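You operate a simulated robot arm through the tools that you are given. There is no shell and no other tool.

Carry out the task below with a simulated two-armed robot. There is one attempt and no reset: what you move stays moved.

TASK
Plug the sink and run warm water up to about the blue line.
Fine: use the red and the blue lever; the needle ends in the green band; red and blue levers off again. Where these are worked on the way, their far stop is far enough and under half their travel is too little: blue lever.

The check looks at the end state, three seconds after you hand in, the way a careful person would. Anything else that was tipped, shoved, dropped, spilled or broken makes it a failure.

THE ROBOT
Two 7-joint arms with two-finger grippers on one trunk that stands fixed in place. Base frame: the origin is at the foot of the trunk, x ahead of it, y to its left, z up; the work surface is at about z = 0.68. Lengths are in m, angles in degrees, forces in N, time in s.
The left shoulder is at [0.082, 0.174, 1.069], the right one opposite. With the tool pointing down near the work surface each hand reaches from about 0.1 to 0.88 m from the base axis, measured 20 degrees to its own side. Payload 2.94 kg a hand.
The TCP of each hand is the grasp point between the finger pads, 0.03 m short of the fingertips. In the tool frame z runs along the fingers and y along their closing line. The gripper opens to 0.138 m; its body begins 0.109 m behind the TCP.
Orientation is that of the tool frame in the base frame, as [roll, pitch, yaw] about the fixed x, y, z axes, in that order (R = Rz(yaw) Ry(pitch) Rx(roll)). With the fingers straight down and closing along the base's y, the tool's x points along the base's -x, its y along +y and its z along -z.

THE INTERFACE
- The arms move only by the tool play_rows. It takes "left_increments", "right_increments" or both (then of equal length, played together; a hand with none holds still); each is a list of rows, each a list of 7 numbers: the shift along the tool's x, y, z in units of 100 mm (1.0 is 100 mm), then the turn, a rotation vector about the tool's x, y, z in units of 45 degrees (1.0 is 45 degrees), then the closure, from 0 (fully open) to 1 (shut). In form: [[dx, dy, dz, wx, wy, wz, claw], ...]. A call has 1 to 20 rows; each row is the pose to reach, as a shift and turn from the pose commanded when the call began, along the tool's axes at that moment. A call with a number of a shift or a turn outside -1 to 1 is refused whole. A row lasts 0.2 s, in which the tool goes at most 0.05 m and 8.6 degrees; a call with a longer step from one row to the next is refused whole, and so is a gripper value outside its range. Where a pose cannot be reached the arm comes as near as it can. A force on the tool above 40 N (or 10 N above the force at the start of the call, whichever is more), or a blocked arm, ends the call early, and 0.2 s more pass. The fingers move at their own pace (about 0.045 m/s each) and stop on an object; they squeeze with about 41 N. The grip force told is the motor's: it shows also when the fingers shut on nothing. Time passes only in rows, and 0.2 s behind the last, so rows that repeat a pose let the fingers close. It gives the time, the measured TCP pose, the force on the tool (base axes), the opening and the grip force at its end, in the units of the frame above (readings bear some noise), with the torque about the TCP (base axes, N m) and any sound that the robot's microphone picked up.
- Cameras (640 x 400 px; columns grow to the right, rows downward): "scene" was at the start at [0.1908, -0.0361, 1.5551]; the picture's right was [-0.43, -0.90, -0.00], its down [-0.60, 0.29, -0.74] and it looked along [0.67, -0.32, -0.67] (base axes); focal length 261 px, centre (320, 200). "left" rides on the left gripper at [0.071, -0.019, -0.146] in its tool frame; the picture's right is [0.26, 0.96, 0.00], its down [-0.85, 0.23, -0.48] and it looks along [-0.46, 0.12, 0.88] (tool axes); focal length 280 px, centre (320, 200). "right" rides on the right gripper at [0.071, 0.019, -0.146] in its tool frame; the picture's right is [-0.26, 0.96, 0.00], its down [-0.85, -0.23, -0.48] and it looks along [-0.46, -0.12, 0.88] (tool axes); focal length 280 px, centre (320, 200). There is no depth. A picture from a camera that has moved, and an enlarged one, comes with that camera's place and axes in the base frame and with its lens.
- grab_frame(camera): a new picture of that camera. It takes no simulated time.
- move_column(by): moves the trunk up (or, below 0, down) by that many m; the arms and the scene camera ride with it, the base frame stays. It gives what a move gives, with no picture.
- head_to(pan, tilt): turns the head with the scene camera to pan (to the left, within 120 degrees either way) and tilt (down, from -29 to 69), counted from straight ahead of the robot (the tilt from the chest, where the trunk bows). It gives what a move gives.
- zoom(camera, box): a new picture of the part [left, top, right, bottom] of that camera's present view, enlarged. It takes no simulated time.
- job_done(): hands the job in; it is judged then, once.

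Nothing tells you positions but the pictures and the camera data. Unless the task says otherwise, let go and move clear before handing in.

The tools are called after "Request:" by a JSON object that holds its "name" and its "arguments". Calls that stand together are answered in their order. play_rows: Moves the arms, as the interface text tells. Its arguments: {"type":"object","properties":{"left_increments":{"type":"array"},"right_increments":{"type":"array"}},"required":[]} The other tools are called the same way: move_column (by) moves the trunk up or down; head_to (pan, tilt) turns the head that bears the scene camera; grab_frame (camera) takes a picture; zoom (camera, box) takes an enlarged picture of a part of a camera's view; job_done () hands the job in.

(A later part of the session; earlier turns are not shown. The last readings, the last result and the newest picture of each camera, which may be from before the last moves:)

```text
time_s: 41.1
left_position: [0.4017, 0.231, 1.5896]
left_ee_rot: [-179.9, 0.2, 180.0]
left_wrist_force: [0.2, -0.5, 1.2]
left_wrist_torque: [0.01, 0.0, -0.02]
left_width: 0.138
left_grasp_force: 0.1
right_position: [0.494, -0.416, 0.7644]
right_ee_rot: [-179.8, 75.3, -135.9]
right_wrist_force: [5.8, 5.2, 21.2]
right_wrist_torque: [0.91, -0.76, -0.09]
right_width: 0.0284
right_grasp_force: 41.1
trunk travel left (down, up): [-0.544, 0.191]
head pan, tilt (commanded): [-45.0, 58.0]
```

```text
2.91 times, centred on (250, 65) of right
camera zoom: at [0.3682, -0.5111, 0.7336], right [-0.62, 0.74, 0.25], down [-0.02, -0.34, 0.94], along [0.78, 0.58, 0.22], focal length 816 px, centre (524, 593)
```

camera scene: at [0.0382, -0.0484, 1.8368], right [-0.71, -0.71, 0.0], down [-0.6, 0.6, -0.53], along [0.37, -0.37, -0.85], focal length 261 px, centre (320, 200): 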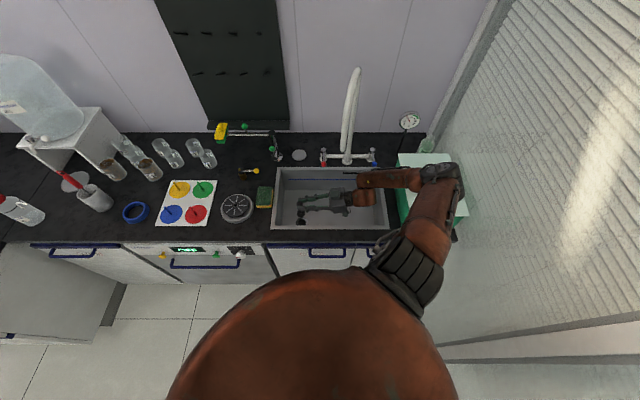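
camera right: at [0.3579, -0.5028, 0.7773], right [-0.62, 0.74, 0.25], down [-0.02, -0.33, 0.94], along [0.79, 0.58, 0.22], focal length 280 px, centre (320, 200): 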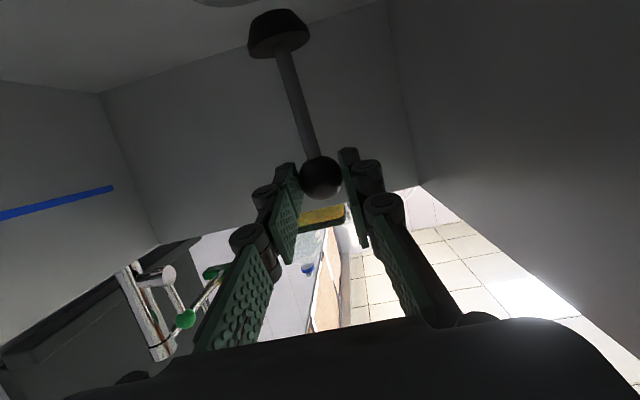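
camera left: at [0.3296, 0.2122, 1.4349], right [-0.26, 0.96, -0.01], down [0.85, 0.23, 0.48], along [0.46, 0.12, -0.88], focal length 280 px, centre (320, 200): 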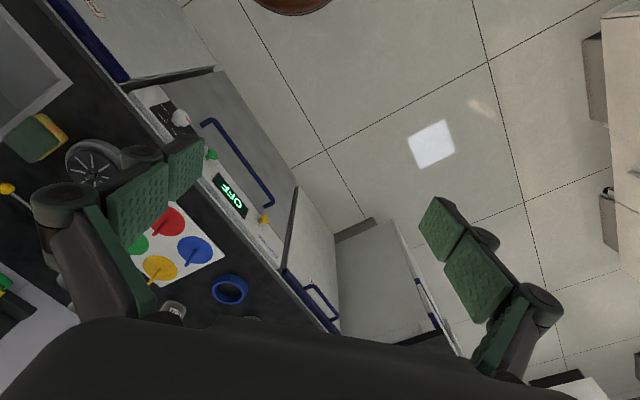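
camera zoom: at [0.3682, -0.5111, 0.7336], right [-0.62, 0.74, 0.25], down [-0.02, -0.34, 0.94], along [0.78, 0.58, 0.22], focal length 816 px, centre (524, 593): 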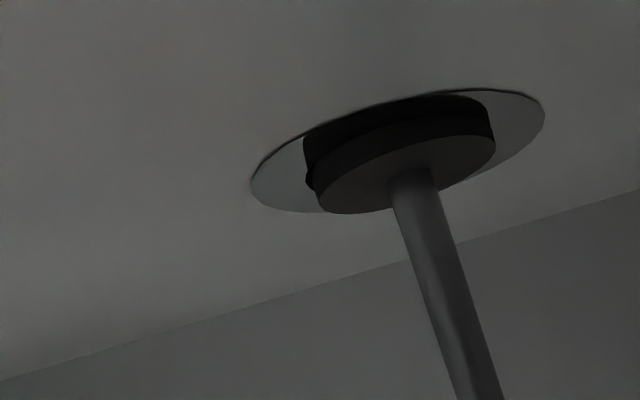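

Request:
{"name": "play_rows", "arguments": {"right_increments": [[-0.02, 0, -0.005, 0, 0, 0, 1.0], [-0.02, 0, -0.005, 0, 0, 0, 1.0]]}}

Request:
{"name": "play_rows", "arguments": {"right_increments": [[0, 0, 0, 0, 0, 0, 0.78], [0, 0, 0, 0, 0, 0, 0.7], [0, 0, 0, 0, 0, 0, 0.6], [0, 0, 0, 0, 0, 0, 0.6]]}}

Request:
{"name": "zoom", "arguments": {"camera": "right", "box": [140, 0, 460, 200]}}

Request:
{"name": "zoom", "arguments": {"camera": "scene", "box": [280, 190, 320, 235]}}

```text
time_s: 41.8
left_position: [0.4023, 0.2298, 1.5887]
left_ee_rot: [-179.9, 0.3, -179.9]
left_wrist_force: [-0.7, 0.7, 0.4]
left_wrist_torque: [0.0, -0.02, 0.0]
left_width: 0.1382
left_grasp_force: 0.1
right_position: [0.495, -0.4171, 0.7645]
right_ee_rot: [-179.9, 75.2, -136.1]
right_wrist_force: [5.3, 9.1, 7.5]
right_wrist_torque: [0.84, -0.5, 0.09]
right_width: 0.0283
right_grasp_force: 41.5
trunk travel left (down, up): [-0.544, 0.191]
head pan, tilt (commanded): [-45.0, 58.0]
```

```text
time_s: 42.8
left_position: [0.4032, 0.229, 1.5892]
left_ee_rot: [-179.8, 0.3, -179.9]
left_wrist_force: [-0.1, 0.8, 0.8]
left_wrist_torque: [-0.02, 0.01, 0.0]
left_width: 0.1381
left_grasp_force: 0.0
right_position: [0.4964, -0.4183, 0.7656]
right_ee_rot: [-179.7, 75.2, -136.0]
right_wrist_force: [-0.5, 0.4, 0.0]
right_wrist_torque: [0.02, 0.01, -0.02]
right_width: 0.0554
right_grasp_force: 0.1
trunk travel left (down, up): [-0.544, 0.191]
head pan, tilt (commanded): [-45.0, 58.0]
```

```text
2.00 times, centred on (300, 100) of right
camera zoom: at [0.3691, -0.5128, 0.7349], right [-0.62, 0.74, 0.25], down [-0.02, -0.33, 0.94], along [0.79, 0.58, 0.22], focal length 561 px, centre (360, 400)
```

zoom: 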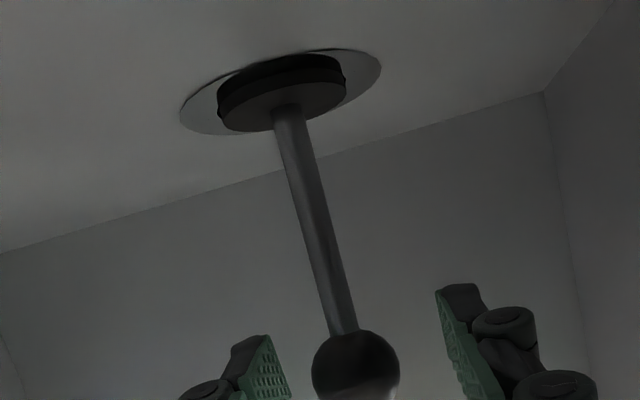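

```text
8.89 times, centred on (300, 212) of scene
camera zoom: at [0.0377, -0.0476, 1.8368], right [-0.71, -0.71, 0.0], down [-0.6, 0.6, -0.53], along [0.37, -0.37, -0.85], focal length 2323 px, centre (498, 89)
```

zoom: 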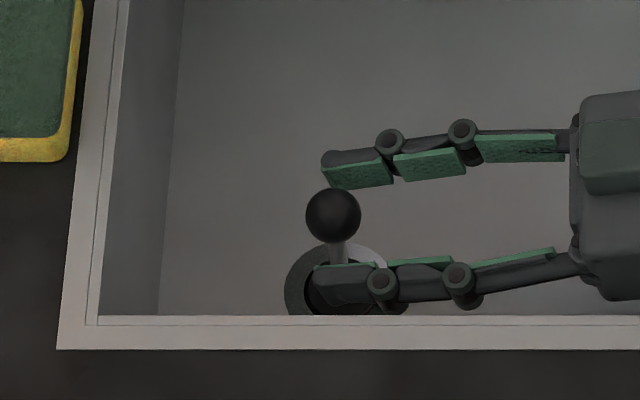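

The plug stands upright in the drain on its own. I'll lift the open fingers straight up off the ball.

Request:
{"name": "play_rows", "arguments": {"right_increments": [[-0.2, 0, -0.053, 0, 0, 0, 0.55], [-0.5, 0, -0.132, 0, 0, 0, 0.55], [-0.967, 0, -0.2554, 0, 0, 0, 0.55]]}}

Request:
{"name": "play_rows", "arguments": {"right_increments": [[-0.3, 0, -0.08, 0, 0, 0, 0.55], [-0.6, 0, -0.16, 0, 0, 0, 0.55], [-0.967, 0, -0.2554, 0, 0, 0, 0.55]]}}

Request:
{"name": "zoom", "arguments": {"camera": "scene", "box": [260, 150, 400, 240]}}

```text
time_s: 43.5
left_position: [0.4021, 0.2308, 1.5898]
left_ee_rot: [-179.8, 0.4, -180.0]
left_wrist_force: [0.1, 0.1, -0.6]
left_wrist_torque: [-0.01, -0.04, 0.0]
left_width: 0.138
left_grasp_force: 0.0
right_position: [0.4937, -0.4157, 0.8664]
right_ee_rot: [-179.9, 75.2, -136.1]
right_wrist_force: [-0.6, -0.2, -0.3]
right_wrist_torque: [-0.02, -0.01, -0.01]
right_width: 0.0622
right_grasp_force: 0.1
trunk travel left (down, up): [-0.544, 0.191]
head pan, tilt (commanded): [-45.0, 58.0]
```

```text
time_s: 44.4
left_position: [0.4033, 0.2284, 1.5894]
left_ee_rot: [-179.9, 0.2, -179.9]
left_wrist_force: [-0.1, 0.0, 0.6]
left_wrist_torque: [-0.03, -0.03, 0.03]
left_width: 0.138
left_grasp_force: 0.1
right_position: [0.4954, -0.4177, 0.9669]
right_ee_rot: [-179.6, 75.2, -135.9]
right_wrist_force: [0.5, 0.0, 0.6]
right_wrist_torque: [0.04, -0.01, 0.02]
right_width: 0.0625
right_grasp_force: 0.1
trunk travel left (down, up): [-0.544, 0.191]
head pan, tilt (commanded): [-45.0, 58.0]
```

```text
4.44 times, centred on (330, 195) of scene
camera zoom: at [0.0371, -0.0475, 1.8369], right [-0.71, -0.71, 0.0], down [-0.6, 0.6, -0.53], along [0.37, -0.37, -0.85], focal length 1162 px, centre (276, 222)
```

zoom: 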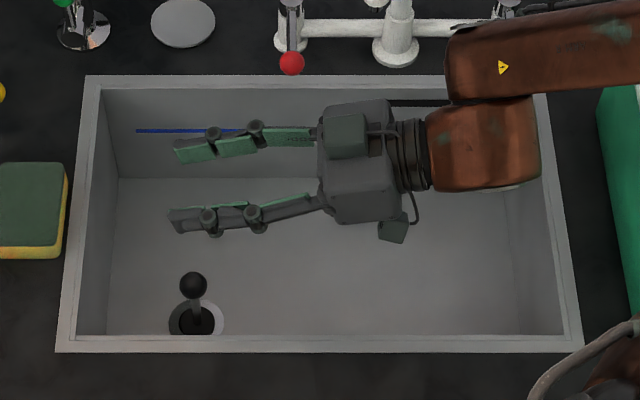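

The plug is in place. Next come the levers, so I'll look closely at how they are mounted.

Request:
{"name": "zoom", "arguments": {"camera": "scene", "box": [310, 135, 390, 185]}}

Request:
{"name": "zoom", "arguments": {"camera": "scene", "box": [315, 140, 340, 175]}}

Request:
{"name": "grab_frame", "arguments": {"camera": "scene"}}

```text
8.00 times, centred on (350, 160) of scene
camera zoom: at [0.0371, -0.0475, 1.8369], right [-0.71, -0.71, 0.0], down [-0.6, 0.6, -0.53], along [0.37, -0.37, -0.85], focal length 2091 px, centre (80, 520)
```

zoom: 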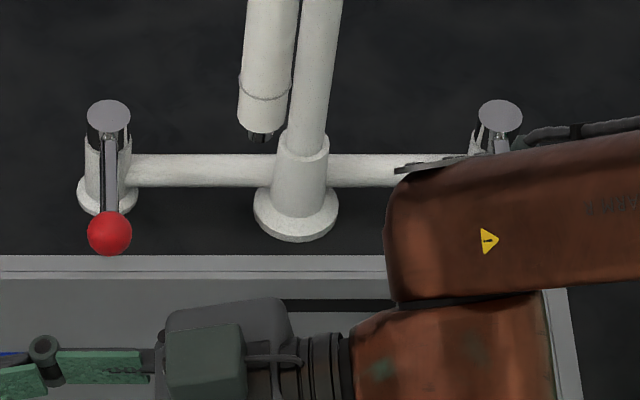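

```text
11.43 times, centred on (328, 158) of scene
camera zoom: at [0.0371, -0.0475, 1.8369], right [-0.71, -0.71, 0.0], down [-0.6, 0.6, -0.53], along [0.37, -0.37, -0.85], focal length 2987 px, centre (234, 686)
```

zoom: 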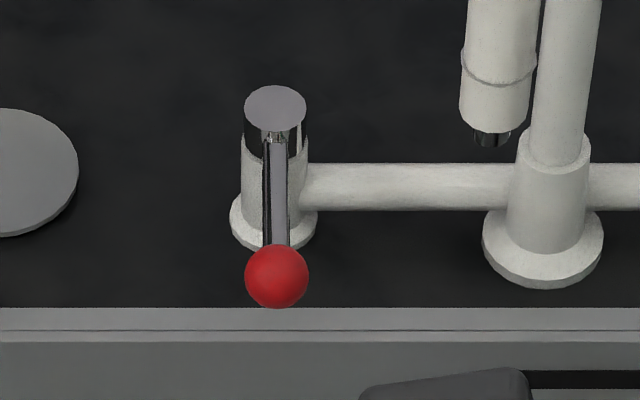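

```text
taken
camera scene: at [0.0371, -0.0475, 1.8369], right [-0.71, -0.71, 0.0], down [-0.6, 0.6, -0.53], along [0.37, -0.37, -0.85], focal length 261 px, centre (320, 200)
```

scene: 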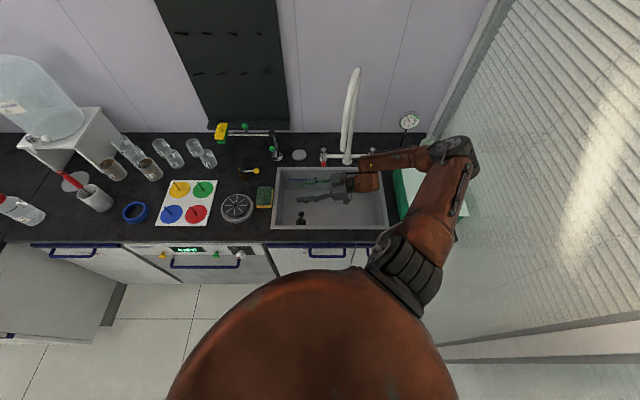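

Ball and cap work out near f = 0.83 and 0.917, at z ≈ 0.91, for both levers, with red at l ≈ −0.024 and blue at l ≈ −0.255. I'll turn the hand back to point outward and come at the red ball from the front, below the spout.

Request:
{"name": "play_rows", "arguments": {"right_increments": [[0, -0.1, 0, 0.161, 0, 0.0426, 0.55], [0, -0.2, 0, 0.322, 0, 0.0852, 0.55], [0, -0.3, 0, 0.483, 0, 0.1277, 0.55], [0, -0.4, 0, 0.644, 0, 0.1703, 0.55], [0, -0.5, 0, 0.805, 0, 0.2129, 0.55], [0, -0.5, 0, 0.966, 0, 0.2554, 0.55]]}}

Request:
{"name": "grab_frame", "arguments": {"camera": "scene"}}

```text
time_s: 45.8
left_position: [0.4033, 0.23, 1.5888]
left_ee_rot: [-179.8, 0.2, -179.9]
left_wrist_force: [-0.1, 0.1, 0.2]
left_wrist_torque: [-0.05, 0.0, 0.05]
left_width: 0.138
left_grasp_force: 0.1
right_position: [0.529, -0.4535, 0.9669]
right_ee_rot: [-179.1, 75.2, 179.4]
right_wrist_force: [-0.5, 0.8, 0.8]
right_wrist_torque: [-0.02, 0.0, -0.05]
right_width: 0.062
right_grasp_force: 0.0
trunk travel left (down, up): [-0.544, 0.191]
head pan, tilt (commanded): [-45.0, 58.0]
```

```text
taken
camera scene: at [0.0373, -0.0459, 1.8369], right [-0.71, -0.71, 0.0], down [-0.6, 0.6, -0.53], along [0.37, -0.38, -0.85], focal length 261 px, centre (320, 200)
```

scene: 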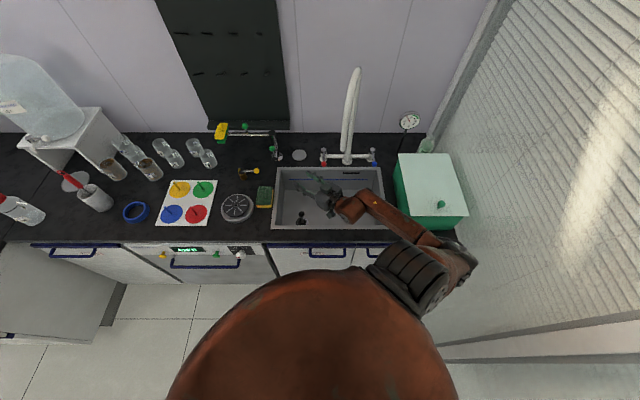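

Request:
{"name": "play_rows", "arguments": {"right_increments": [[0.06, -0.12, -0.036, 0.161, 0, 0.0426, 0.55], [0.12, -0.24, -0.072, 0.322, 0, 0.0852, 0.55], [0.18, -0.36, -0.108, 0.483, 0, 0.1277, 0.55], [0.24, -0.48, -0.144, 0.644, 0, 0.1703, 0.55], [0.3, -0.6, -0.18, 0.805, 0, 0.2129, 0.55], [0.368, -0.728, -0.217, 0.966, 0, 0.2554, 0.55]]}}

Request:
{"name": "grab_frame", "arguments": {"camera": "scene"}}

Request:
{"name": "grab_frame", "arguments": {"camera": "right"}}

```text
time_s: 47.1
left_position: [0.4016, 0.2289, 1.59]
left_ee_rot: [-179.9, 0.3, -179.9]
left_wrist_force: [-1.1, -0.6, 0.7]
left_wrist_torque: [0.05, -0.14, 0.02]
left_width: 0.138
left_grasp_force: 0.2
right_position: [0.4211, -0.6344, 0.9427]
right_ee_rot: [160.3, 73.6, 121.5]
right_wrist_force: [1.7, 0.7, 3.2]
right_wrist_torque: [0.11, 0.18, -0.11]
right_width: 0.062
right_grasp_force: 0.1
right hand out of reach, approached as far as the arm can: row 3, 4, 5, 6
trunk travel left (down, up): [-0.544, 0.191]
head pan, tilt (commanded): [-45.0, 58.0]
```

```text
taken
camera scene: at [0.0352, -0.0488, 1.8368], right [-0.71, -0.71, 0.0], down [-0.6, 0.6, -0.53], along [0.38, -0.37, -0.85], focal length 261 px, centre (320, 200)
```

scene: 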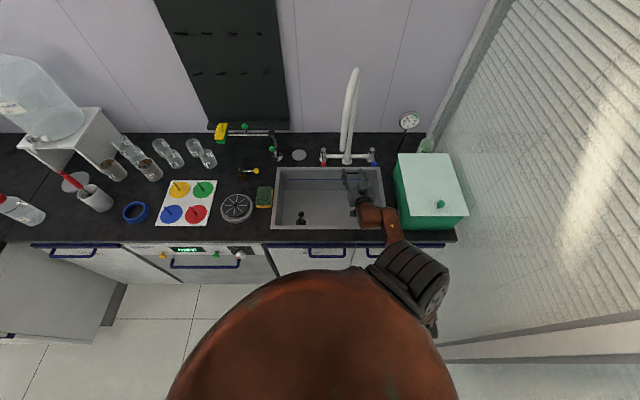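

```text
taken
camera right: at [0.3127, -0.5155, 0.9148], right [0.65, 0.68, 0.34], down [-0.38, -0.1, 0.92], along [0.66, -0.73, 0.19], focal length 280 px, centre (320, 200)
```

right: 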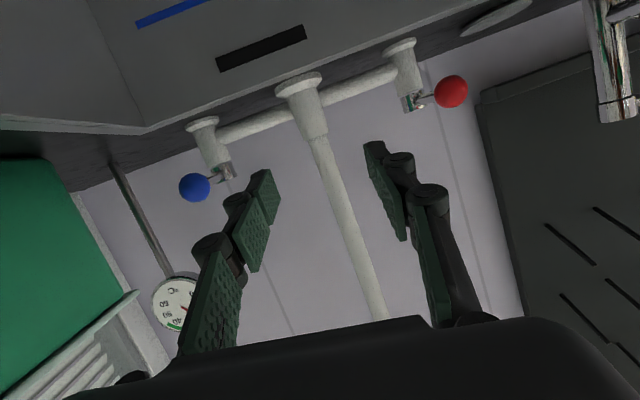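

The arm couldn't reach that pose with the trunk raised, and it stopped between the levers without touching anything. I'll back out the way I came, raise the hand, and return the trunk to its earlier height, where the outward-pointing poses worked.

Request:
{"name": "play_rows", "arguments": {"right_increments": [[0.0, 0.15, -0.1, -0.13, 0.004, -0.056, 0.55], [0.0, 0.3, -0.1, -0.26, 0.008, -0.113, 0.55], [0.0, 0.45, -0.1, -0.39, 0.012, -0.169, 0.55], [0.0, 0.6, -0.1, -0.52, 0.016, -0.225, 0.55], [0.0, 0.75, -0.05, -0.65, 0.02, -0.281, 0.55], [0.0, 0.9, 0.0, -0.784, 0.024, -0.338, 0.55]]}}

Request:
{"name": "grab_frame", "arguments": {"camera": "scene"}}

```text
time_s: 48.5
left_position: [0.4038, 0.2283, 1.5885]
left_ee_rot: [-179.9, 0.3, -179.9]
left_wrist_force: [0.5, -0.4, 0.0]
left_wrist_torque: [0.02, -0.02, -0.03]
left_width: 0.1378
left_grasp_force: 0.1
right_position: [0.4782, -0.5659, 0.9498]
right_ee_rot: [-179.1, 74.9, 179.4]
right_wrist_force: [0.1, -0.6, 0.3]
right_wrist_torque: [0.01, -0.01, 0.03]
right_width: 0.062
right_grasp_force: 0.1
trunk travel left (down, up): [-0.544, 0.191]
head pan, tilt (commanded): [-45.0, 58.0]
```

```text
taken
camera scene: at [0.0385, -0.0486, 1.8368], right [-0.71, -0.71, 0.0], down [-0.6, 0.6, -0.53], along [0.37, -0.37, -0.85], focal length 261 px, centre (320, 200)
```

scene: 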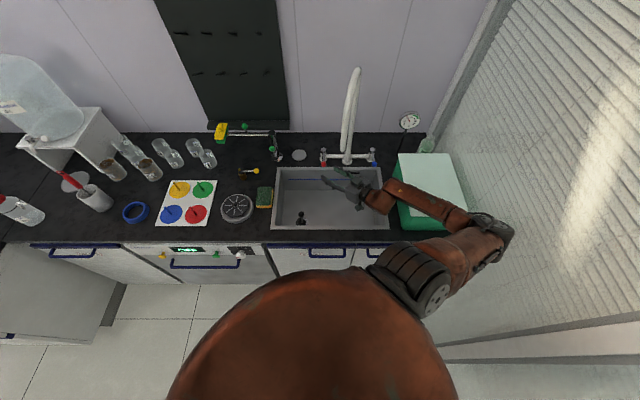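

Request:
{"name": "play_rows", "arguments": {"right_increments": [[-0.04, 0.33, 0.16, 0, 0, 0, 0.55], [-0.08, 0.66, 0.32, 0, 0, 0, 0.55], [-0.126, 1.0, 0.478, 0, 0, 0, 0.55]]}}

Request:
{"name": "play_rows", "arguments": {"right_increments": [[-0.32, 0, -0.085, 0, 0, 0, 0.55], [-0.65, 0, -0.17, 0, 0, 0, 0.55], [-0.966, 0, -0.2554, 0, 0, 0, 0.55]]}}

Request:
{"name": "play_rows", "arguments": {"right_increments": [[-0.32, 0, -0.085, 0, 0, 0, 0.55], [-0.65, 0, -0.17, 0, 0, 0, 0.55], [-0.966, 0, -0.2554, 0, 0, 0, 0.55]]}}

Request:
{"name": "play_rows", "arguments": {"right_increments": [[-0.32, 0, -0.085, 0, 0, 0, 0.55], [-0.65, 0, -0.17, 0, 0, 0, 0.55], [-0.966, 0, -0.2554, 0, 0, 0, 0.55]]}}

Request:
{"name": "grab_frame", "arguments": {"camera": "scene"}}

```text
time_s: 49.4
left_position: [0.4028, 0.2292, 1.5876]
left_ee_rot: [-179.7, 0.2, -180.0]
left_wrist_force: [0.1, 1.0, 0.2]
left_wrist_torque: [-0.04, 0.02, 0.0]
left_width: 0.1383
left_grasp_force: 0.1
right_position: [0.5299, -0.4661, 0.9502]
right_ee_rot: [-178.7, 74.9, 179.9]
right_wrist_force: [1.9, -0.6, -0.7]
right_wrist_torque: [-0.03, 0.03, -0.02]
right_width: 0.0619
right_grasp_force: 0.1
trunk travel left (down, up): [-0.544, 0.191]
head pan, tilt (commanded): [-45.0, 58.0]
```

```text
time_s: 50.1
left_position: [0.4026, 0.2285, 1.589]
left_ee_rot: [-179.9, 0.3, -179.9]
left_wrist_force: [-0.8, -0.1, -1.3]
left_wrist_torque: [-0.02, -0.03, -0.02]
left_width: 0.1381
left_grasp_force: 0.0
right_position: [0.5305, -0.4682, 1.0498]
right_ee_rot: [-178.9, 74.9, 179.6]
right_wrist_force: [-0.9, 0.2, 0.5]
right_wrist_torque: [0.06, -0.01, -0.01]
right_width: 0.0621
right_grasp_force: 0.0
trunk travel left (down, up): [-0.544, 0.191]
head pan, tilt (commanded): [-45.0, 58.0]
```

```text
time_s: 51.0
left_position: [0.4038, 0.2294, 1.5892]
left_ee_rot: [-179.8, 0.3, -179.9]
left_wrist_force: [-0.1, 0.8, 0.6]
left_wrist_torque: [-0.02, -0.02, -0.01]
left_width: 0.1381
left_grasp_force: 0.1
right_position: [0.5275, -0.4662, 1.1497]
right_ee_rot: [-179.1, 74.9, 179.4]
right_wrist_force: [0.7, 1.2, 0.3]
right_wrist_torque: [-0.01, -0.01, 0.01]
right_width: 0.0621
right_grasp_force: 0.0
trunk travel left (down, up): [-0.544, 0.191]
head pan, tilt (commanded): [-45.0, 58.0]
```

```text
time_s: 51.8
left_position: [0.4025, 0.2295, 1.5898]
left_ee_rot: [-179.8, 0.2, -179.8]
left_wrist_force: [-0.4, -0.3, 0.2]
left_wrist_torque: [0.0, -0.07, 0.01]
left_width: 0.1381
left_grasp_force: 0.2
right_position: [0.5289, -0.4667, 1.2477]
right_ee_rot: [-178.9, 74.9, 179.4]
right_wrist_force: [0.7, -0.2, -0.5]
right_wrist_torque: [0.01, 0.01, 0.02]
right_width: 0.0623
right_grasp_force: 0.0
trunk travel left (down, up): [-0.544, 0.191]
head pan, tilt (commanded): [-45.0, 58.0]
```

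```text
taken
camera scene: at [0.0374, -0.0476, 1.8368], right [-0.71, -0.71, 0.0], down [-0.6, 0.6, -0.53], along [0.37, -0.37, -0.85], focal length 261 px, centre (320, 200)
```

scene: 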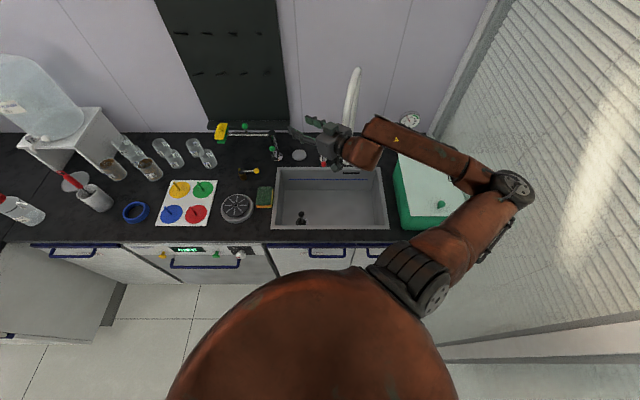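

Request:
{"name": "move_column", "arguments": {"by": -0.25}}

Request:
{"name": "head_to", "arguments": {"pan": -45, "tilt": 45}}

Request:
{"name": "grab_frame", "arguments": {"camera": "scene"}}

```text
time_s: 54.3
left_position: [0.4029, 0.229, 1.3396]
left_ee_rot: [180.0, 0.3, -179.9]
left_wrist_force: [-0.5, 0.5, 0.3]
left_wrist_torque: [0.04, -0.05, 0.02]
left_width: 0.1381
left_grasp_force: 0.1
right_position: [0.529, -0.4668, 0.9994]
right_ee_rot: [-178.9, 74.9, 179.5]
right_wrist_force: [0.4, 0.4, -0.4]
right_wrist_torque: [-0.02, -0.01, -0.01]
right_width: 0.0621
right_grasp_force: 0.0
trunk travel left (down, up): [-0.294, 0.441]
head pan, tilt (commanded): [-45.0, 58.0]
```

```text
time_s: 55.1
left_position: [0.4035, 0.2289, 1.34]
left_ee_rot: [-179.8, 0.3, -179.9]
left_wrist_force: [-0.3, 0.4, 0.0]
left_wrist_torque: [0.01, 0.01, 0.0]
left_width: 0.1381
left_grasp_force: 0.0
right_position: [0.5292, -0.4658, 0.9991]
right_ee_rot: [-179.0, 75.0, 179.6]
right_wrist_force: [0.8, 0.2, 0.0]
right_wrist_torque: [0.01, -0.02, 0.01]
right_width: 0.0622
right_grasp_force: 0.1
trunk travel left (down, up): [-0.294, 0.441]
head pan, tilt (commanded): [-45.0, 45.0]
```

```text
taken
camera scene: at [0.1376, -0.0567, 1.6028], right [-0.71, -0.71, 0.0], down [-0.5, 0.5, -0.71], along [0.5, -0.5, -0.71], focal length 261 px, centre (320, 200)
```

scene: 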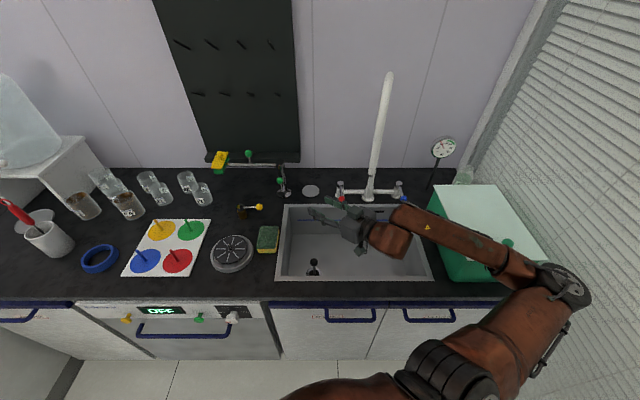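

Request:
{"name": "play_rows", "arguments": {"right_increments": [[0, 0.03, 0, 0.161, 0, 0.0426, 0.55], [0, 0.06, 0, 0.322, 0, 0.0852, 0.55], [0, 0.09, 0, 0.483, 0, 0.1277, 0.55], [0, 0.12, 0, 0.644, 0, 0.1703, 0.55], [0, 0.15, 0, 0.805, 0, 0.2129, 0.55], [0, 0.2, 0, 0.966, 0, 0.2554, 0.55]]}}

Request:
{"name": "grab_frame", "arguments": {"camera": "scene"}}

Request:
{"name": "grab_frame", "arguments": {"camera": "right"}}

```text
time_s: 56.5
left_position: [0.4045, 0.2306, 1.3383]
left_ee_rot: [-179.8, 0.2, -180.0]
left_wrist_force: [-0.3, -0.8, 0.7]
left_wrist_torque: [0.21, -0.05, 0.04]
left_width: 0.1379
left_grasp_force: 0.0
right_position: [0.53, -0.4521, 0.9969]
right_ee_rot: [178.6, 74.9, 131.4]
right_wrist_force: [2.0, 6.8, 0.9]
right_wrist_torque: [-0.26, -0.01, -0.59]
right_width: 0.062
right_grasp_force: 0.3
right hand out of reach, approached as far as the arm can: row 3, 4
trunk travel left (down, up): [-0.294, 0.441]
head pan, tilt (commanded): [-45.0, 45.0]
```

```text
taken
camera scene: at [0.1395, -0.0546, 1.6028], right [-0.71, -0.71, 0.0], down [-0.5, 0.5, -0.71], along [0.5, -0.5, -0.71], focal length 261 px, centre (320, 200)
```

scene: 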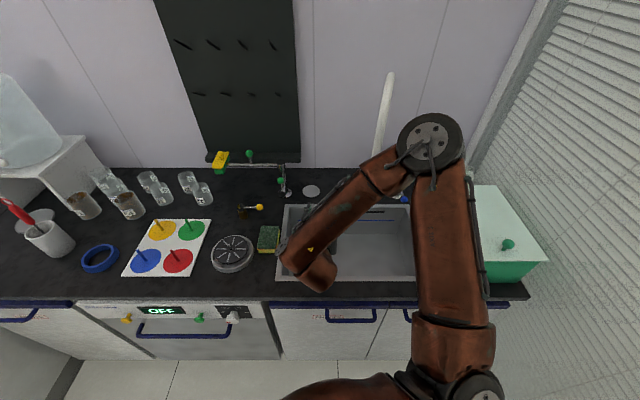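

```text
taken
camera right: at [0.4377, -0.3195, 0.9676], right [0.75, 0.6, 0.26], down [-0.34, 0.02, 0.94], along [0.56, -0.8, 0.21], focal length 280 px, centre (320, 200)
```

right: 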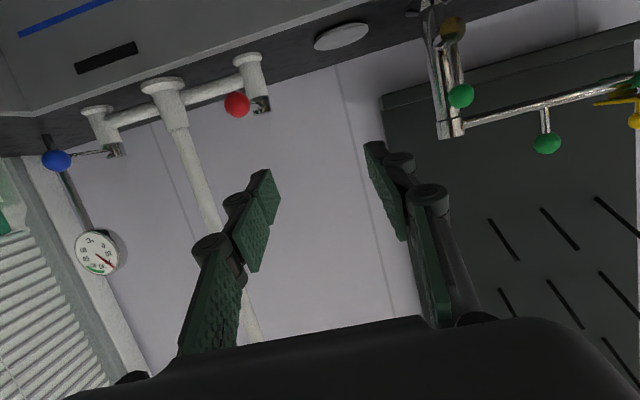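

Request:
{"name": "play_rows", "arguments": {"right_increments": [[0.1, -0.2, 0.1, -0.02, 0, -0.005, 0.55], [0.2, -0.4, 0.2, -0.04, 0, -0.01, 0.55], [0.3, -0.6, 0.3, -0.06, 0, -0.015, 0.55], [0.406, -0.79, 0.418, -0.08, 0, -0.02, 0.55]]}}

Request:
{"name": "grab_frame", "arguments": {"camera": "scene"}}

Request:
{"name": "grab_frame", "arguments": {"camera": "right"}}

```text
time_s: 57.5
left_position: [0.4029, 0.2297, 1.3391]
left_ee_rot: [-179.9, 0.3, -179.9]
left_wrist_force: [-0.3, -0.2, -0.1]
left_wrist_torque: [-0.02, -0.01, -0.01]
left_width: 0.1381
left_grasp_force: 0.0
right_position: [0.4948, -0.523, 0.9496]
right_ee_rot: [-178.9, 75.2, 138.5]
right_wrist_force: [0.2, -0.5, -0.2]
right_wrist_torque: [0.01, 0.02, -0.03]
right_width: 0.0619
right_grasp_force: 0.1
trunk travel left (down, up): [-0.294, 0.441]
head pan, tilt (commanded): [-45.0, 45.0]
```

```text
taken
camera scene: at [0.1379, -0.0565, 1.6028], right [-0.71, -0.71, 0.0], down [-0.5, 0.5, -0.71], along [0.5, -0.5, -0.71], focal length 261 px, centre (320, 200)
```

scene: 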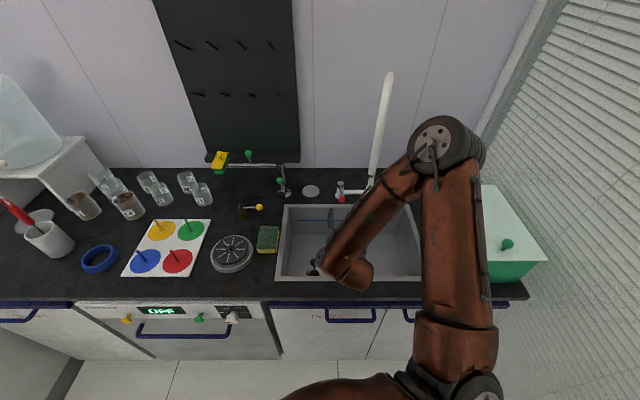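

```text
taken
camera right: at [0.3915, -0.4006, 0.9179], right [0.7, 0.66, 0.25], down [-0.33, 0.0, 0.94], along [0.63, -0.75, 0.22], focal length 280 px, centre (320, 200)
```

right: 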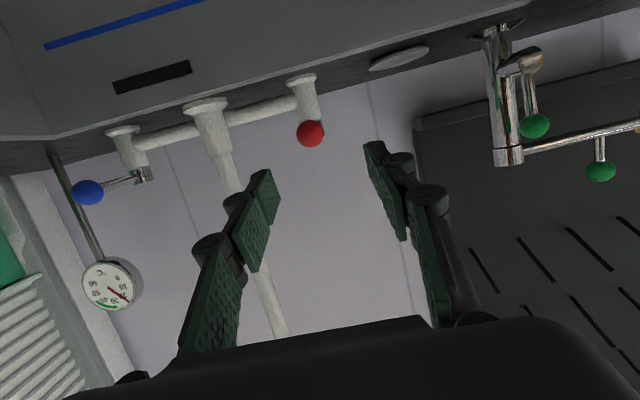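

The red ball now lies straight ahead along the fingers. I'll move forward to straddle it with the open fingers.

Request:
{"name": "play_rows", "arguments": {"right_increments": [[0.0, 0, 0.3, 0, 0, 0, 0.55], [0.0, 0, 0.6, 0, 0, 0, 0.55], [0.01, -0.01, 0.9, 0, 0, 0, 0.55]]}}

Request:
{"name": "grab_frame", "arguments": {"camera": "scene"}}

Request:
{"name": "grab_frame", "arguments": {"camera": "right"}}

```text
time_s: 58.3
left_position: [0.403, 0.2285, 1.3389]
left_ee_rot: [-179.9, 0.2, -180.0]
left_wrist_force: [-0.4, 0.1, -0.5]
left_wrist_torque: [0.03, 0.01, -0.03]
left_width: 0.138
left_grasp_force: 0.0
right_position: [0.5575, -0.5835, 0.9242]
right_ee_rot: [-178.8, 75.2, 138.5]
right_wrist_force: [0.2, -0.1, 0.2]
right_wrist_torque: [0.0, -0.03, -0.02]
right_width: 0.0619
right_grasp_force: 0.0
trunk travel left (down, up): [-0.294, 0.441]
head pan, tilt (commanded): [-45.0, 45.0]
```

```text
taken
camera scene: at [0.1384, -0.0574, 1.6027], right [-0.71, -0.71, 0.0], down [-0.5, 0.5, -0.71], along [0.5, -0.5, -0.71], focal length 261 px, centre (320, 200)
```

scene: 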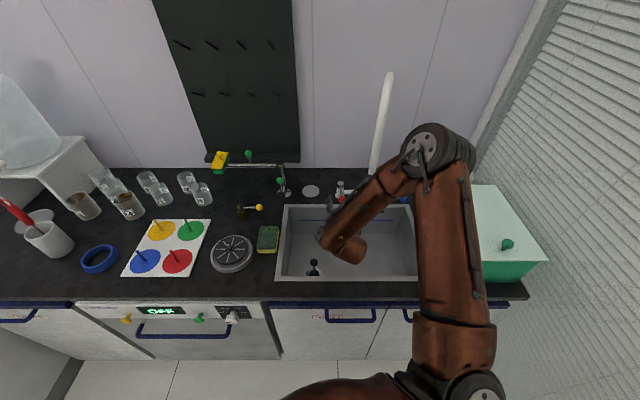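

```text
taken
camera right: at [0.4551, -0.4612, 0.8934], right [0.7, 0.66, 0.25], down [-0.33, 0.0, 0.94], along [0.63, -0.75, 0.22], focal length 280 px, centre (320, 200)
```

right: 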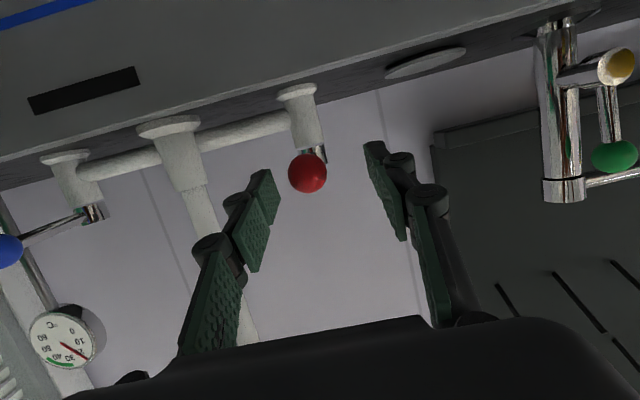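

Request:
{"name": "play_rows", "arguments": {"right_increments": [[0.0, -0.07, 0.12, 0, 0, 0, 0.55], [0.0, -0.07, 0.12, 0, 0, 0, 0.65]]}}

Request:
{"name": "play_rows", "arguments": {"right_increments": [[0, 0.05, 0, 0, 0, 0, 0.65], [0, 0.1, 0, 0, 0, 0, 0.65], [0, 0.15, 0, 0, 0, 0, 0.65], [0, 0.2, 0, 0, 0, 0, 0.65], [0, 0.25, 0, 0, 0, 0, 0.65]]}}

Request:
{"name": "grab_frame", "arguments": {"camera": "right"}}

```text
time_s: 58.9
left_position: [0.4035, 0.23, 1.3388]
left_ee_rot: [-179.8, 0.3, -179.9]
left_wrist_force: [0.2, 0.7, 0.7]
left_wrist_torque: [-0.02, -0.03, 0.01]
left_width: 0.1383
left_grasp_force: 0.1
right_position: [0.5607, -0.5953, 0.9227]
right_ee_rot: [-178.7, 75.1, 138.4]
right_wrist_force: [0.2, 0.0, -0.8]
right_wrist_torque: [0.02, -0.01, -0.03]
right_width: 0.0483
right_grasp_force: 0.0
trunk travel left (down, up): [-0.294, 0.441]
head pan, tilt (commanded): [-45.0, 45.0]
```

```text
time_s: 60.1
left_position: [0.4034, 0.2291, 1.3377]
left_ee_rot: [-179.9, 0.2, -180.0]
left_wrist_force: [-0.2, -0.6, -0.1]
left_wrist_torque: [0.0, 0.03, -0.04]
left_width: 0.1379
left_grasp_force: 0.0
right_position: [0.578, -0.5777, 0.9214]
right_ee_rot: [-178.9, 75.1, 138.3]
right_wrist_force: [-0.9, -0.5, -0.1]
right_wrist_torque: [-0.01, 0.04, -0.03]
right_width: 0.0484
right_grasp_force: 0.1
trunk travel left (down, up): [-0.294, 0.441]
head pan, tilt (commanded): [-45.0, 45.0]
```

```text
taken
camera right: at [0.4756, -0.4545, 0.8909], right [0.7, 0.66, 0.25], down [-0.33, 0.0, 0.94], along [0.63, -0.75, 0.22], focal length 280 px, centre (320, 200)
```

right: 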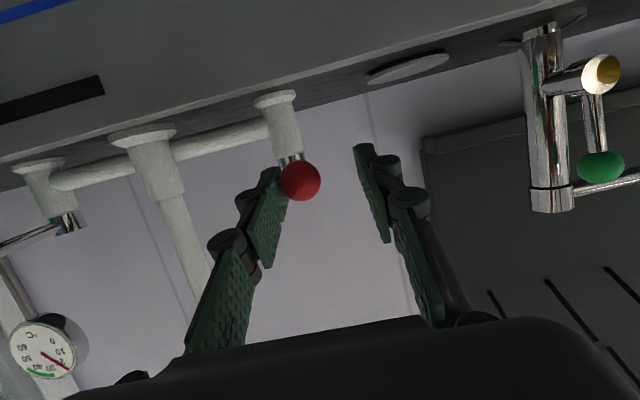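

The red lever moves to the left with almost no force. I'll look for water before going on.

Request:
{"name": "zoom", "arguments": {"camera": "scene", "box": [300, 130, 460, 290]}}

```text
2.50 times, centred on (380, 210) of scene
camera zoom: at [0.1378, -0.0565, 1.6029], right [-0.71, -0.71, 0.0], down [-0.5, 0.5, -0.71], along [0.5, -0.5, -0.71], focal length 653 px, centre (170, 175)
```

zoom: 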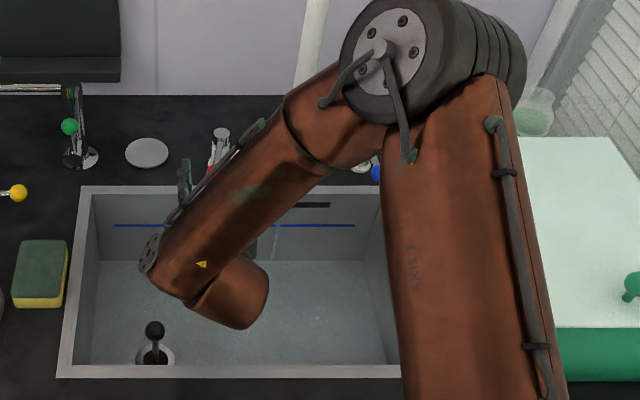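

Request:
{"name": "zoom", "arguments": {"camera": "right", "box": [0, 300, 100, 390]}}

Request:
{"name": "zoom", "arguments": {"camera": "scene", "box": [270, 190, 420, 290]}}

```text
4.44 times, centred on (50, 345) of right
camera zoom: at [0.4756, -0.4545, 0.8909], right [0.7, 0.66, 0.25], down [-0.33, 0.0, 0.94], along [0.63, -0.75, 0.22], focal length 1246 px, centre (1520, -444)
```

zoom: 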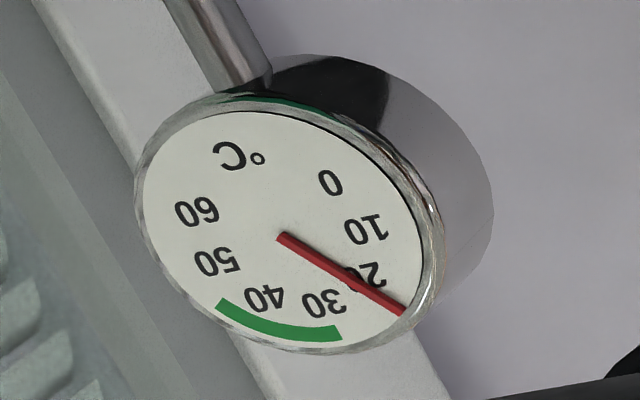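

```text
4.00 times, centred on (345, 240) of scene
camera zoom: at [0.1378, -0.0565, 1.6029], right [-0.71, -0.71, 0.0], down [-0.5, 0.5, -0.71], along [0.5, -0.5, -0.71], focal length 1045 px, centre (220, 40)
```

zoom: 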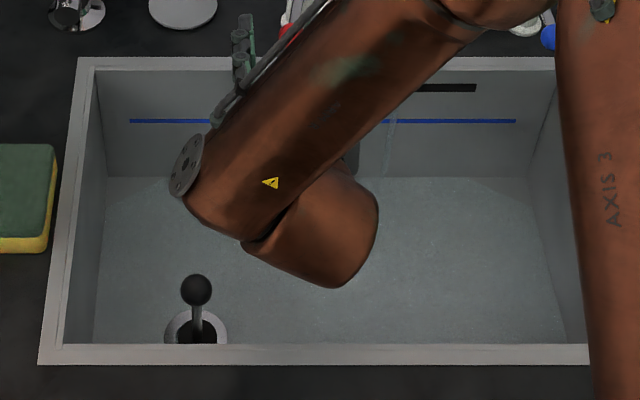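

The red lever has cracked open: a thin stream runs and the plug is holding the water. The dial shows about 22 °C and the band spans roughly 30–45. I'll push the red lever further along its arc.

Request:
{"name": "play_rows", "arguments": {"right_increments": [[-0.015, 0.155, 0.055, 0, 0, 0, 0.65], [-0.03, 0.31, 0.11, 0, 0, 0, 0.65], [-0.05, 0.4, 0.18, 0, 0, 0, 0.65], [-0.07, 0.484, 0.252, 0, 0, 0, 0.65], [-0.095, 0.55, 0.34, 0, 0, 0, 0.65], [-0.117, 0.615, 0.431, 0, 0, 0, 0.65]]}}

Request:
{"name": "grab_frame", "arguments": {"camera": "right"}}

Request:
{"name": "zoom", "arguments": {"camera": "scene", "box": [270, 130, 430, 290]}}

```text
time_s: 61.5
left_position: [0.4003, 0.2288, 1.3399]
left_ee_rot: [-179.8, 0.3, -179.9]
left_wrist_force: [0.0, -0.2, -0.5]
left_wrist_torque: [0.01, 0.03, 0.03]
left_width: 0.1382
left_grasp_force: 0.0
right_position: [0.6452, -0.565, 0.9218]
right_ee_rot: [-178.4, 75.0, 138.4]
right_wrist_force: [-28.9, 6.3, -0.8]
right_wrist_torque: [0.01, 0.17, -1.07]
right_width: 0.0623
right_grasp_force: 9.4
trunk travel left (down, up): [-0.294, 0.441]
head pan, tilt (commanded): [-45.0, 45.0]
```

```text
taken
camera right: at [0.5442, -0.4415, 0.8904], right [0.71, 0.66, 0.25], down [-0.33, 0.0, 0.94], along [0.62, -0.75, 0.22], focal length 280 px, centre (320, 200)
```

right: 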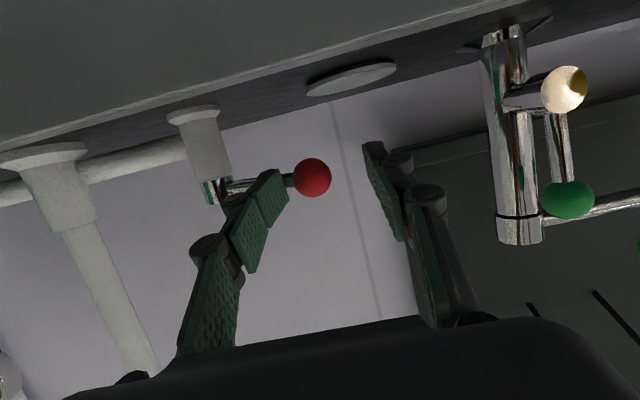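

```text
2.50 times, centred on (350, 210) of scene
camera zoom: at [0.1339, -0.0562, 1.6032], right [-0.71, -0.71, 0.0], down [-0.5, 0.5, -0.71], along [0.5, -0.5, -0.71], focal length 653 px, centre (245, 175)
```

zoom: 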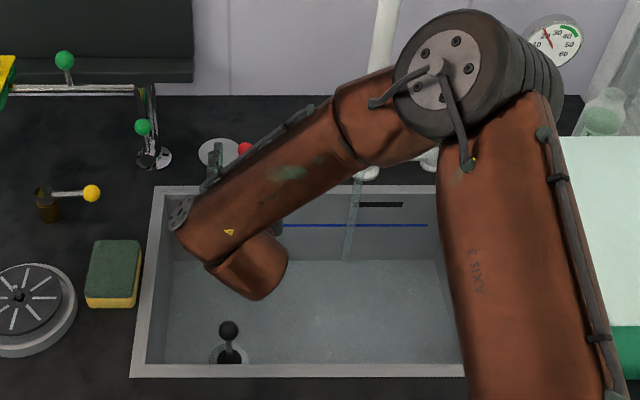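

The red lever has swung well over to the left and a steady stream is running. I'll back the fingers straight out and go round the stream towards the blue lever.

Request:
{"name": "play_rows", "arguments": {"right_increments": [[0, 0, -0.3, 0, 0, 0, 0.6], [0, 0, -0.65, 0, 0, 0, 0.6], [0, 0, -1.0, 0, 0, 0, 0.6]]}}

Request:
{"name": "grab_frame", "arguments": {"camera": "right"}}

Request:
{"name": "zoom", "arguments": {"camera": "scene", "box": [270, 130, 470, 290]}}

```text
time_s: 62.3
left_position: [0.4032, 0.2306, 1.3393]
left_ee_rot: [-179.8, 0.4, -180.0]
left_wrist_force: [-0.2, -0.8, -0.5]
left_wrist_torque: [-0.04, 0.0, 0.0]
left_width: 0.1377
left_grasp_force: 0.1
right_position: [0.5808, -0.4961, 0.9492]
right_ee_rot: [-178.7, 75.3, 138.5]
right_wrist_force: [0.2, 0.5, -0.6]
right_wrist_torque: [0.03, 0.01, -0.03]
right_width: 0.0551
right_grasp_force: 0.1
trunk travel left (down, up): [-0.294, 0.441]
head pan, tilt (commanded): [-45.0, 45.0]
```

```text
taken
camera right: at [0.4784, -0.3732, 0.9178], right [0.7, 0.67, 0.25], down [-0.33, 0.0, 0.94], along [0.63, -0.75, 0.22], focal length 280 px, centre (320, 200)
```

right: 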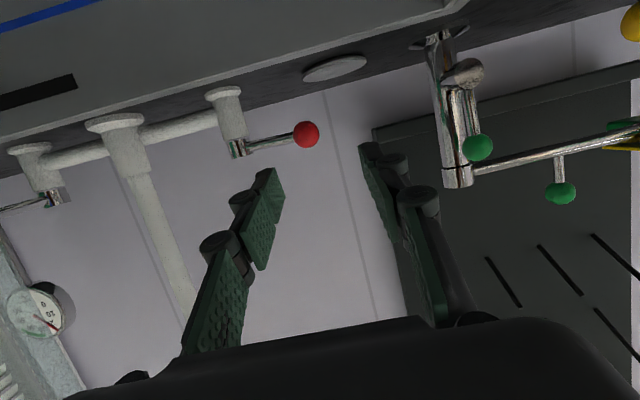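

```text
2.50 times, centred on (370, 210) of scene
camera zoom: at [0.1374, -0.0553, 1.603], right [-0.71, -0.71, 0.0], down [-0.5, 0.5, -0.71], along [0.5, -0.5, -0.71], focal length 653 px, centre (195, 175)
```

zoom: 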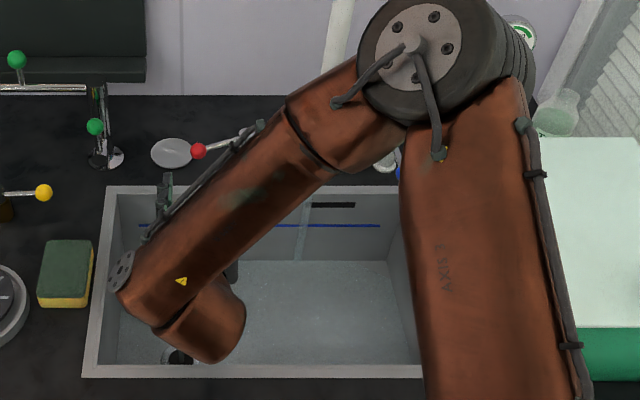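

Request:
{"name": "play_rows", "arguments": {"right_increments": [[-0.01, 0.01, -0.25, 0, 0.16, 0, 0.65], [-0.02, 0.02, -0.5, 0, 0.32, 0, 0.65], [-0.03, 0.03, -0.75, 0, 0.48, 0, 0.65], [-0.035, 0.04, -0.947, 0, 0.64, 0, 0.65]]}}

Request:
{"name": "grab_frame", "arguments": {"camera": "scene"}}

```text
time_s: 63.3
left_position: [0.4033, 0.2279, 1.338]
left_ee_rot: [-179.8, 0.3, -180.0]
left_wrist_force: [-0.3, 0.0, 0.3]
left_wrist_torque: [0.02, -0.04, -0.01]
left_width: 0.1379
left_grasp_force: 0.1
right_position: [0.5166, -0.4311, 0.9746]
right_ee_rot: [-179.6, 46.3, 137.6]
right_wrist_force: [-0.1, 0.2, 0.0]
right_wrist_torque: [0.0, 0.0, 0.01]
right_width: 0.0485
right_grasp_force: 0.2
trunk travel left (down, up): [-0.294, 0.441]
head pan, tilt (commanded): [-45.0, 45.0]
```

```text
taken
camera scene: at [0.1374, -0.0568, 1.6029], right [-0.71, -0.71, 0.0], down [-0.5, 0.5, -0.71], along [0.5, -0.5, -0.71], focal length 261 px, centre (320, 200)
```

scene: 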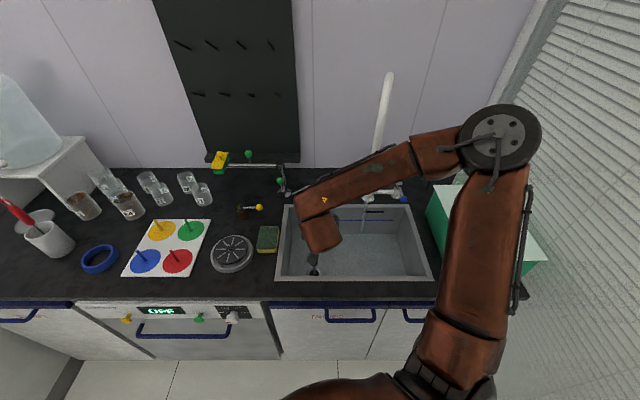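

Request:
{"name": "play_rows", "arguments": {"right_increments": [[0.2, -0.2, -0.2, 0, 0, 0, 0.65], [0.376, -0.55, -0.394, 0, 0, 0, 0.65], [0.376, -0.976, -0.394, 0, 0, 0, 0.65]]}}

Request:
{"name": "play_rows", "arguments": {"right_increments": [[0.01, -0.4, -0.01, 0, 0, 0, 0.65], [0.02, -0.8, -0.02, 0, 0, 0, 0.65], [0.03, -1.0, -0.03, 0, 0, 0, 0.65]]}}

Request:
{"name": "grab_frame", "arguments": {"camera": "scene"}}

Request:
{"name": "grab_frame", "arguments": {"camera": "right"}}

```text
time_s: 64.1
left_position: [0.4014, 0.2347, 1.3389]
left_ee_rot: [-179.6, 0.2, -179.8]
left_wrist_force: [-0.5, 1.8, 0.0]
left_wrist_torque: [-0.14, -0.03, 0.01]
left_width: 0.1379
left_grasp_force: 0.0
right_position: [0.4173, -0.458, 0.9766]
right_ee_rot: [-179.4, 46.5, 137.7]
right_wrist_force: [-0.2, 0.4, 0.2]
right_wrist_torque: [-0.05, 0.06, -0.02]
right_width: 0.0484
right_grasp_force: 0.0
right hand out of reach, approached as far as the arm can: row 3
trunk travel left (down, up): [-0.294, 0.441]
head pan, tilt (commanded): [-45.0, 45.0]
```

```text
time_s: 64.9
left_position: [0.4003, 0.2306, 1.3403]
left_ee_rot: [-179.7, 0.4, -179.8]
left_wrist_force: [-0.5, 0.6, 0.1]
left_wrist_torque: [0.01, -0.08, -0.04]
left_width: 0.1379
left_grasp_force: 0.0
right_position: [0.4004, -0.4829, 0.9933]
right_ee_rot: [-177.0, 45.5, 140.4]
right_wrist_force: [-1.5, 0.0, -0.2]
right_wrist_torque: [0.02, -0.04, 0.02]
right_width: 0.0482
right_grasp_force: 0.1
right hand out of reach, approached as far as the arm can: row 1, 2, 3
trunk travel left (down, up): [-0.294, 0.441]
head pan, tilt (commanded): [-45.0, 45.0]
```

```text
taken
camera scene: at [0.1344, -0.056, 1.6034], right [-0.71, -0.71, 0.0], down [-0.5, 0.5, -0.71], along [0.5, -0.5, -0.71], focal length 261 px, centre (320, 200)
```

scene: 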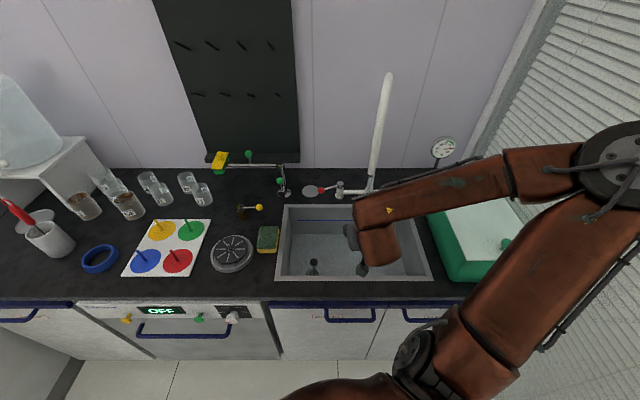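

```text
taken
camera right: at [0.3013, -0.3635, 1.0435], right [0.78, 0.6, 0.15], down [0.06, -0.31, 0.95], along [0.62, -0.74, -0.28], focal length 280 px, centre (320, 200)
```

right: 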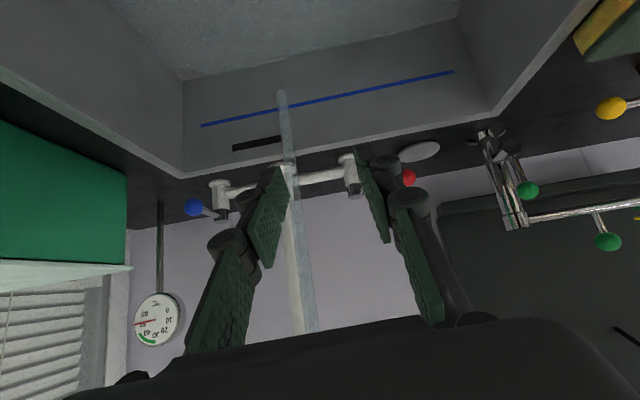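

Request:
{"name": "play_rows", "arguments": {"right_increments": [[0, -0.05, -0.03, 0, 0.18, 0, 0.65], [0, -0.1, -0.06, 0, 0.36, 0, 0.65], [0, -0.2, -0.1, 0, 0.54, 0, 0.65], [0, -0.3, -0.1, 0, 0.7, 0, 0.65]]}}

Request:
{"name": "zoom", "arguments": {"camera": "scene", "box": [420, 130, 470, 170]}}

Request:
{"name": "grab_frame", "arguments": {"camera": "scene"}}

```text
time_s: 65.9
left_position: [0.4033, 0.2283, 1.3387]
left_ee_rot: [-179.9, 0.2, -179.9]
left_wrist_force: [0.9, 0.2, -0.4]
left_wrist_torque: [0.01, 0.01, -0.02]
left_width: 0.138
left_grasp_force: 0.1
right_position: [0.3762, -0.5008, 0.9987]
right_ee_rot: [-179.7, 14.8, 137.5]
right_wrist_force: [-0.1, -1.0, -1.2]
right_wrist_torque: [0.02, 0.03, -0.01]
right_width: 0.0484
right_grasp_force: 0.0
trunk travel left (down, up): [-0.294, 0.441]
head pan, tilt (commanded): [-45.0, 45.0]
```

```text
10.00 times, centred on (445, 150) of scene
camera zoom: at [0.1385, -0.0577, 1.6027], right [-0.71, -0.71, 0.0], down [-0.5, 0.5, -0.71], along [0.5, -0.5, -0.71], focal length 2613 px, centre (-930, 700)
```

zoom: 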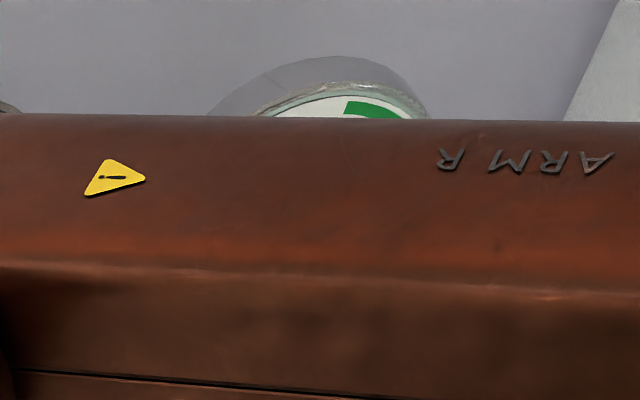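

```text
taken
camera scene: at [0.1385, -0.0577, 1.6027], right [-0.71, -0.71, 0.0], down [-0.5, 0.5, -0.71], along [0.5, -0.5, -0.71], focal length 261 px, centre (320, 200)
```

scene: 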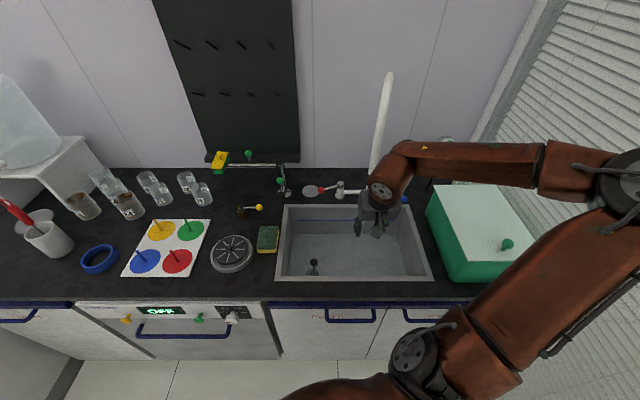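

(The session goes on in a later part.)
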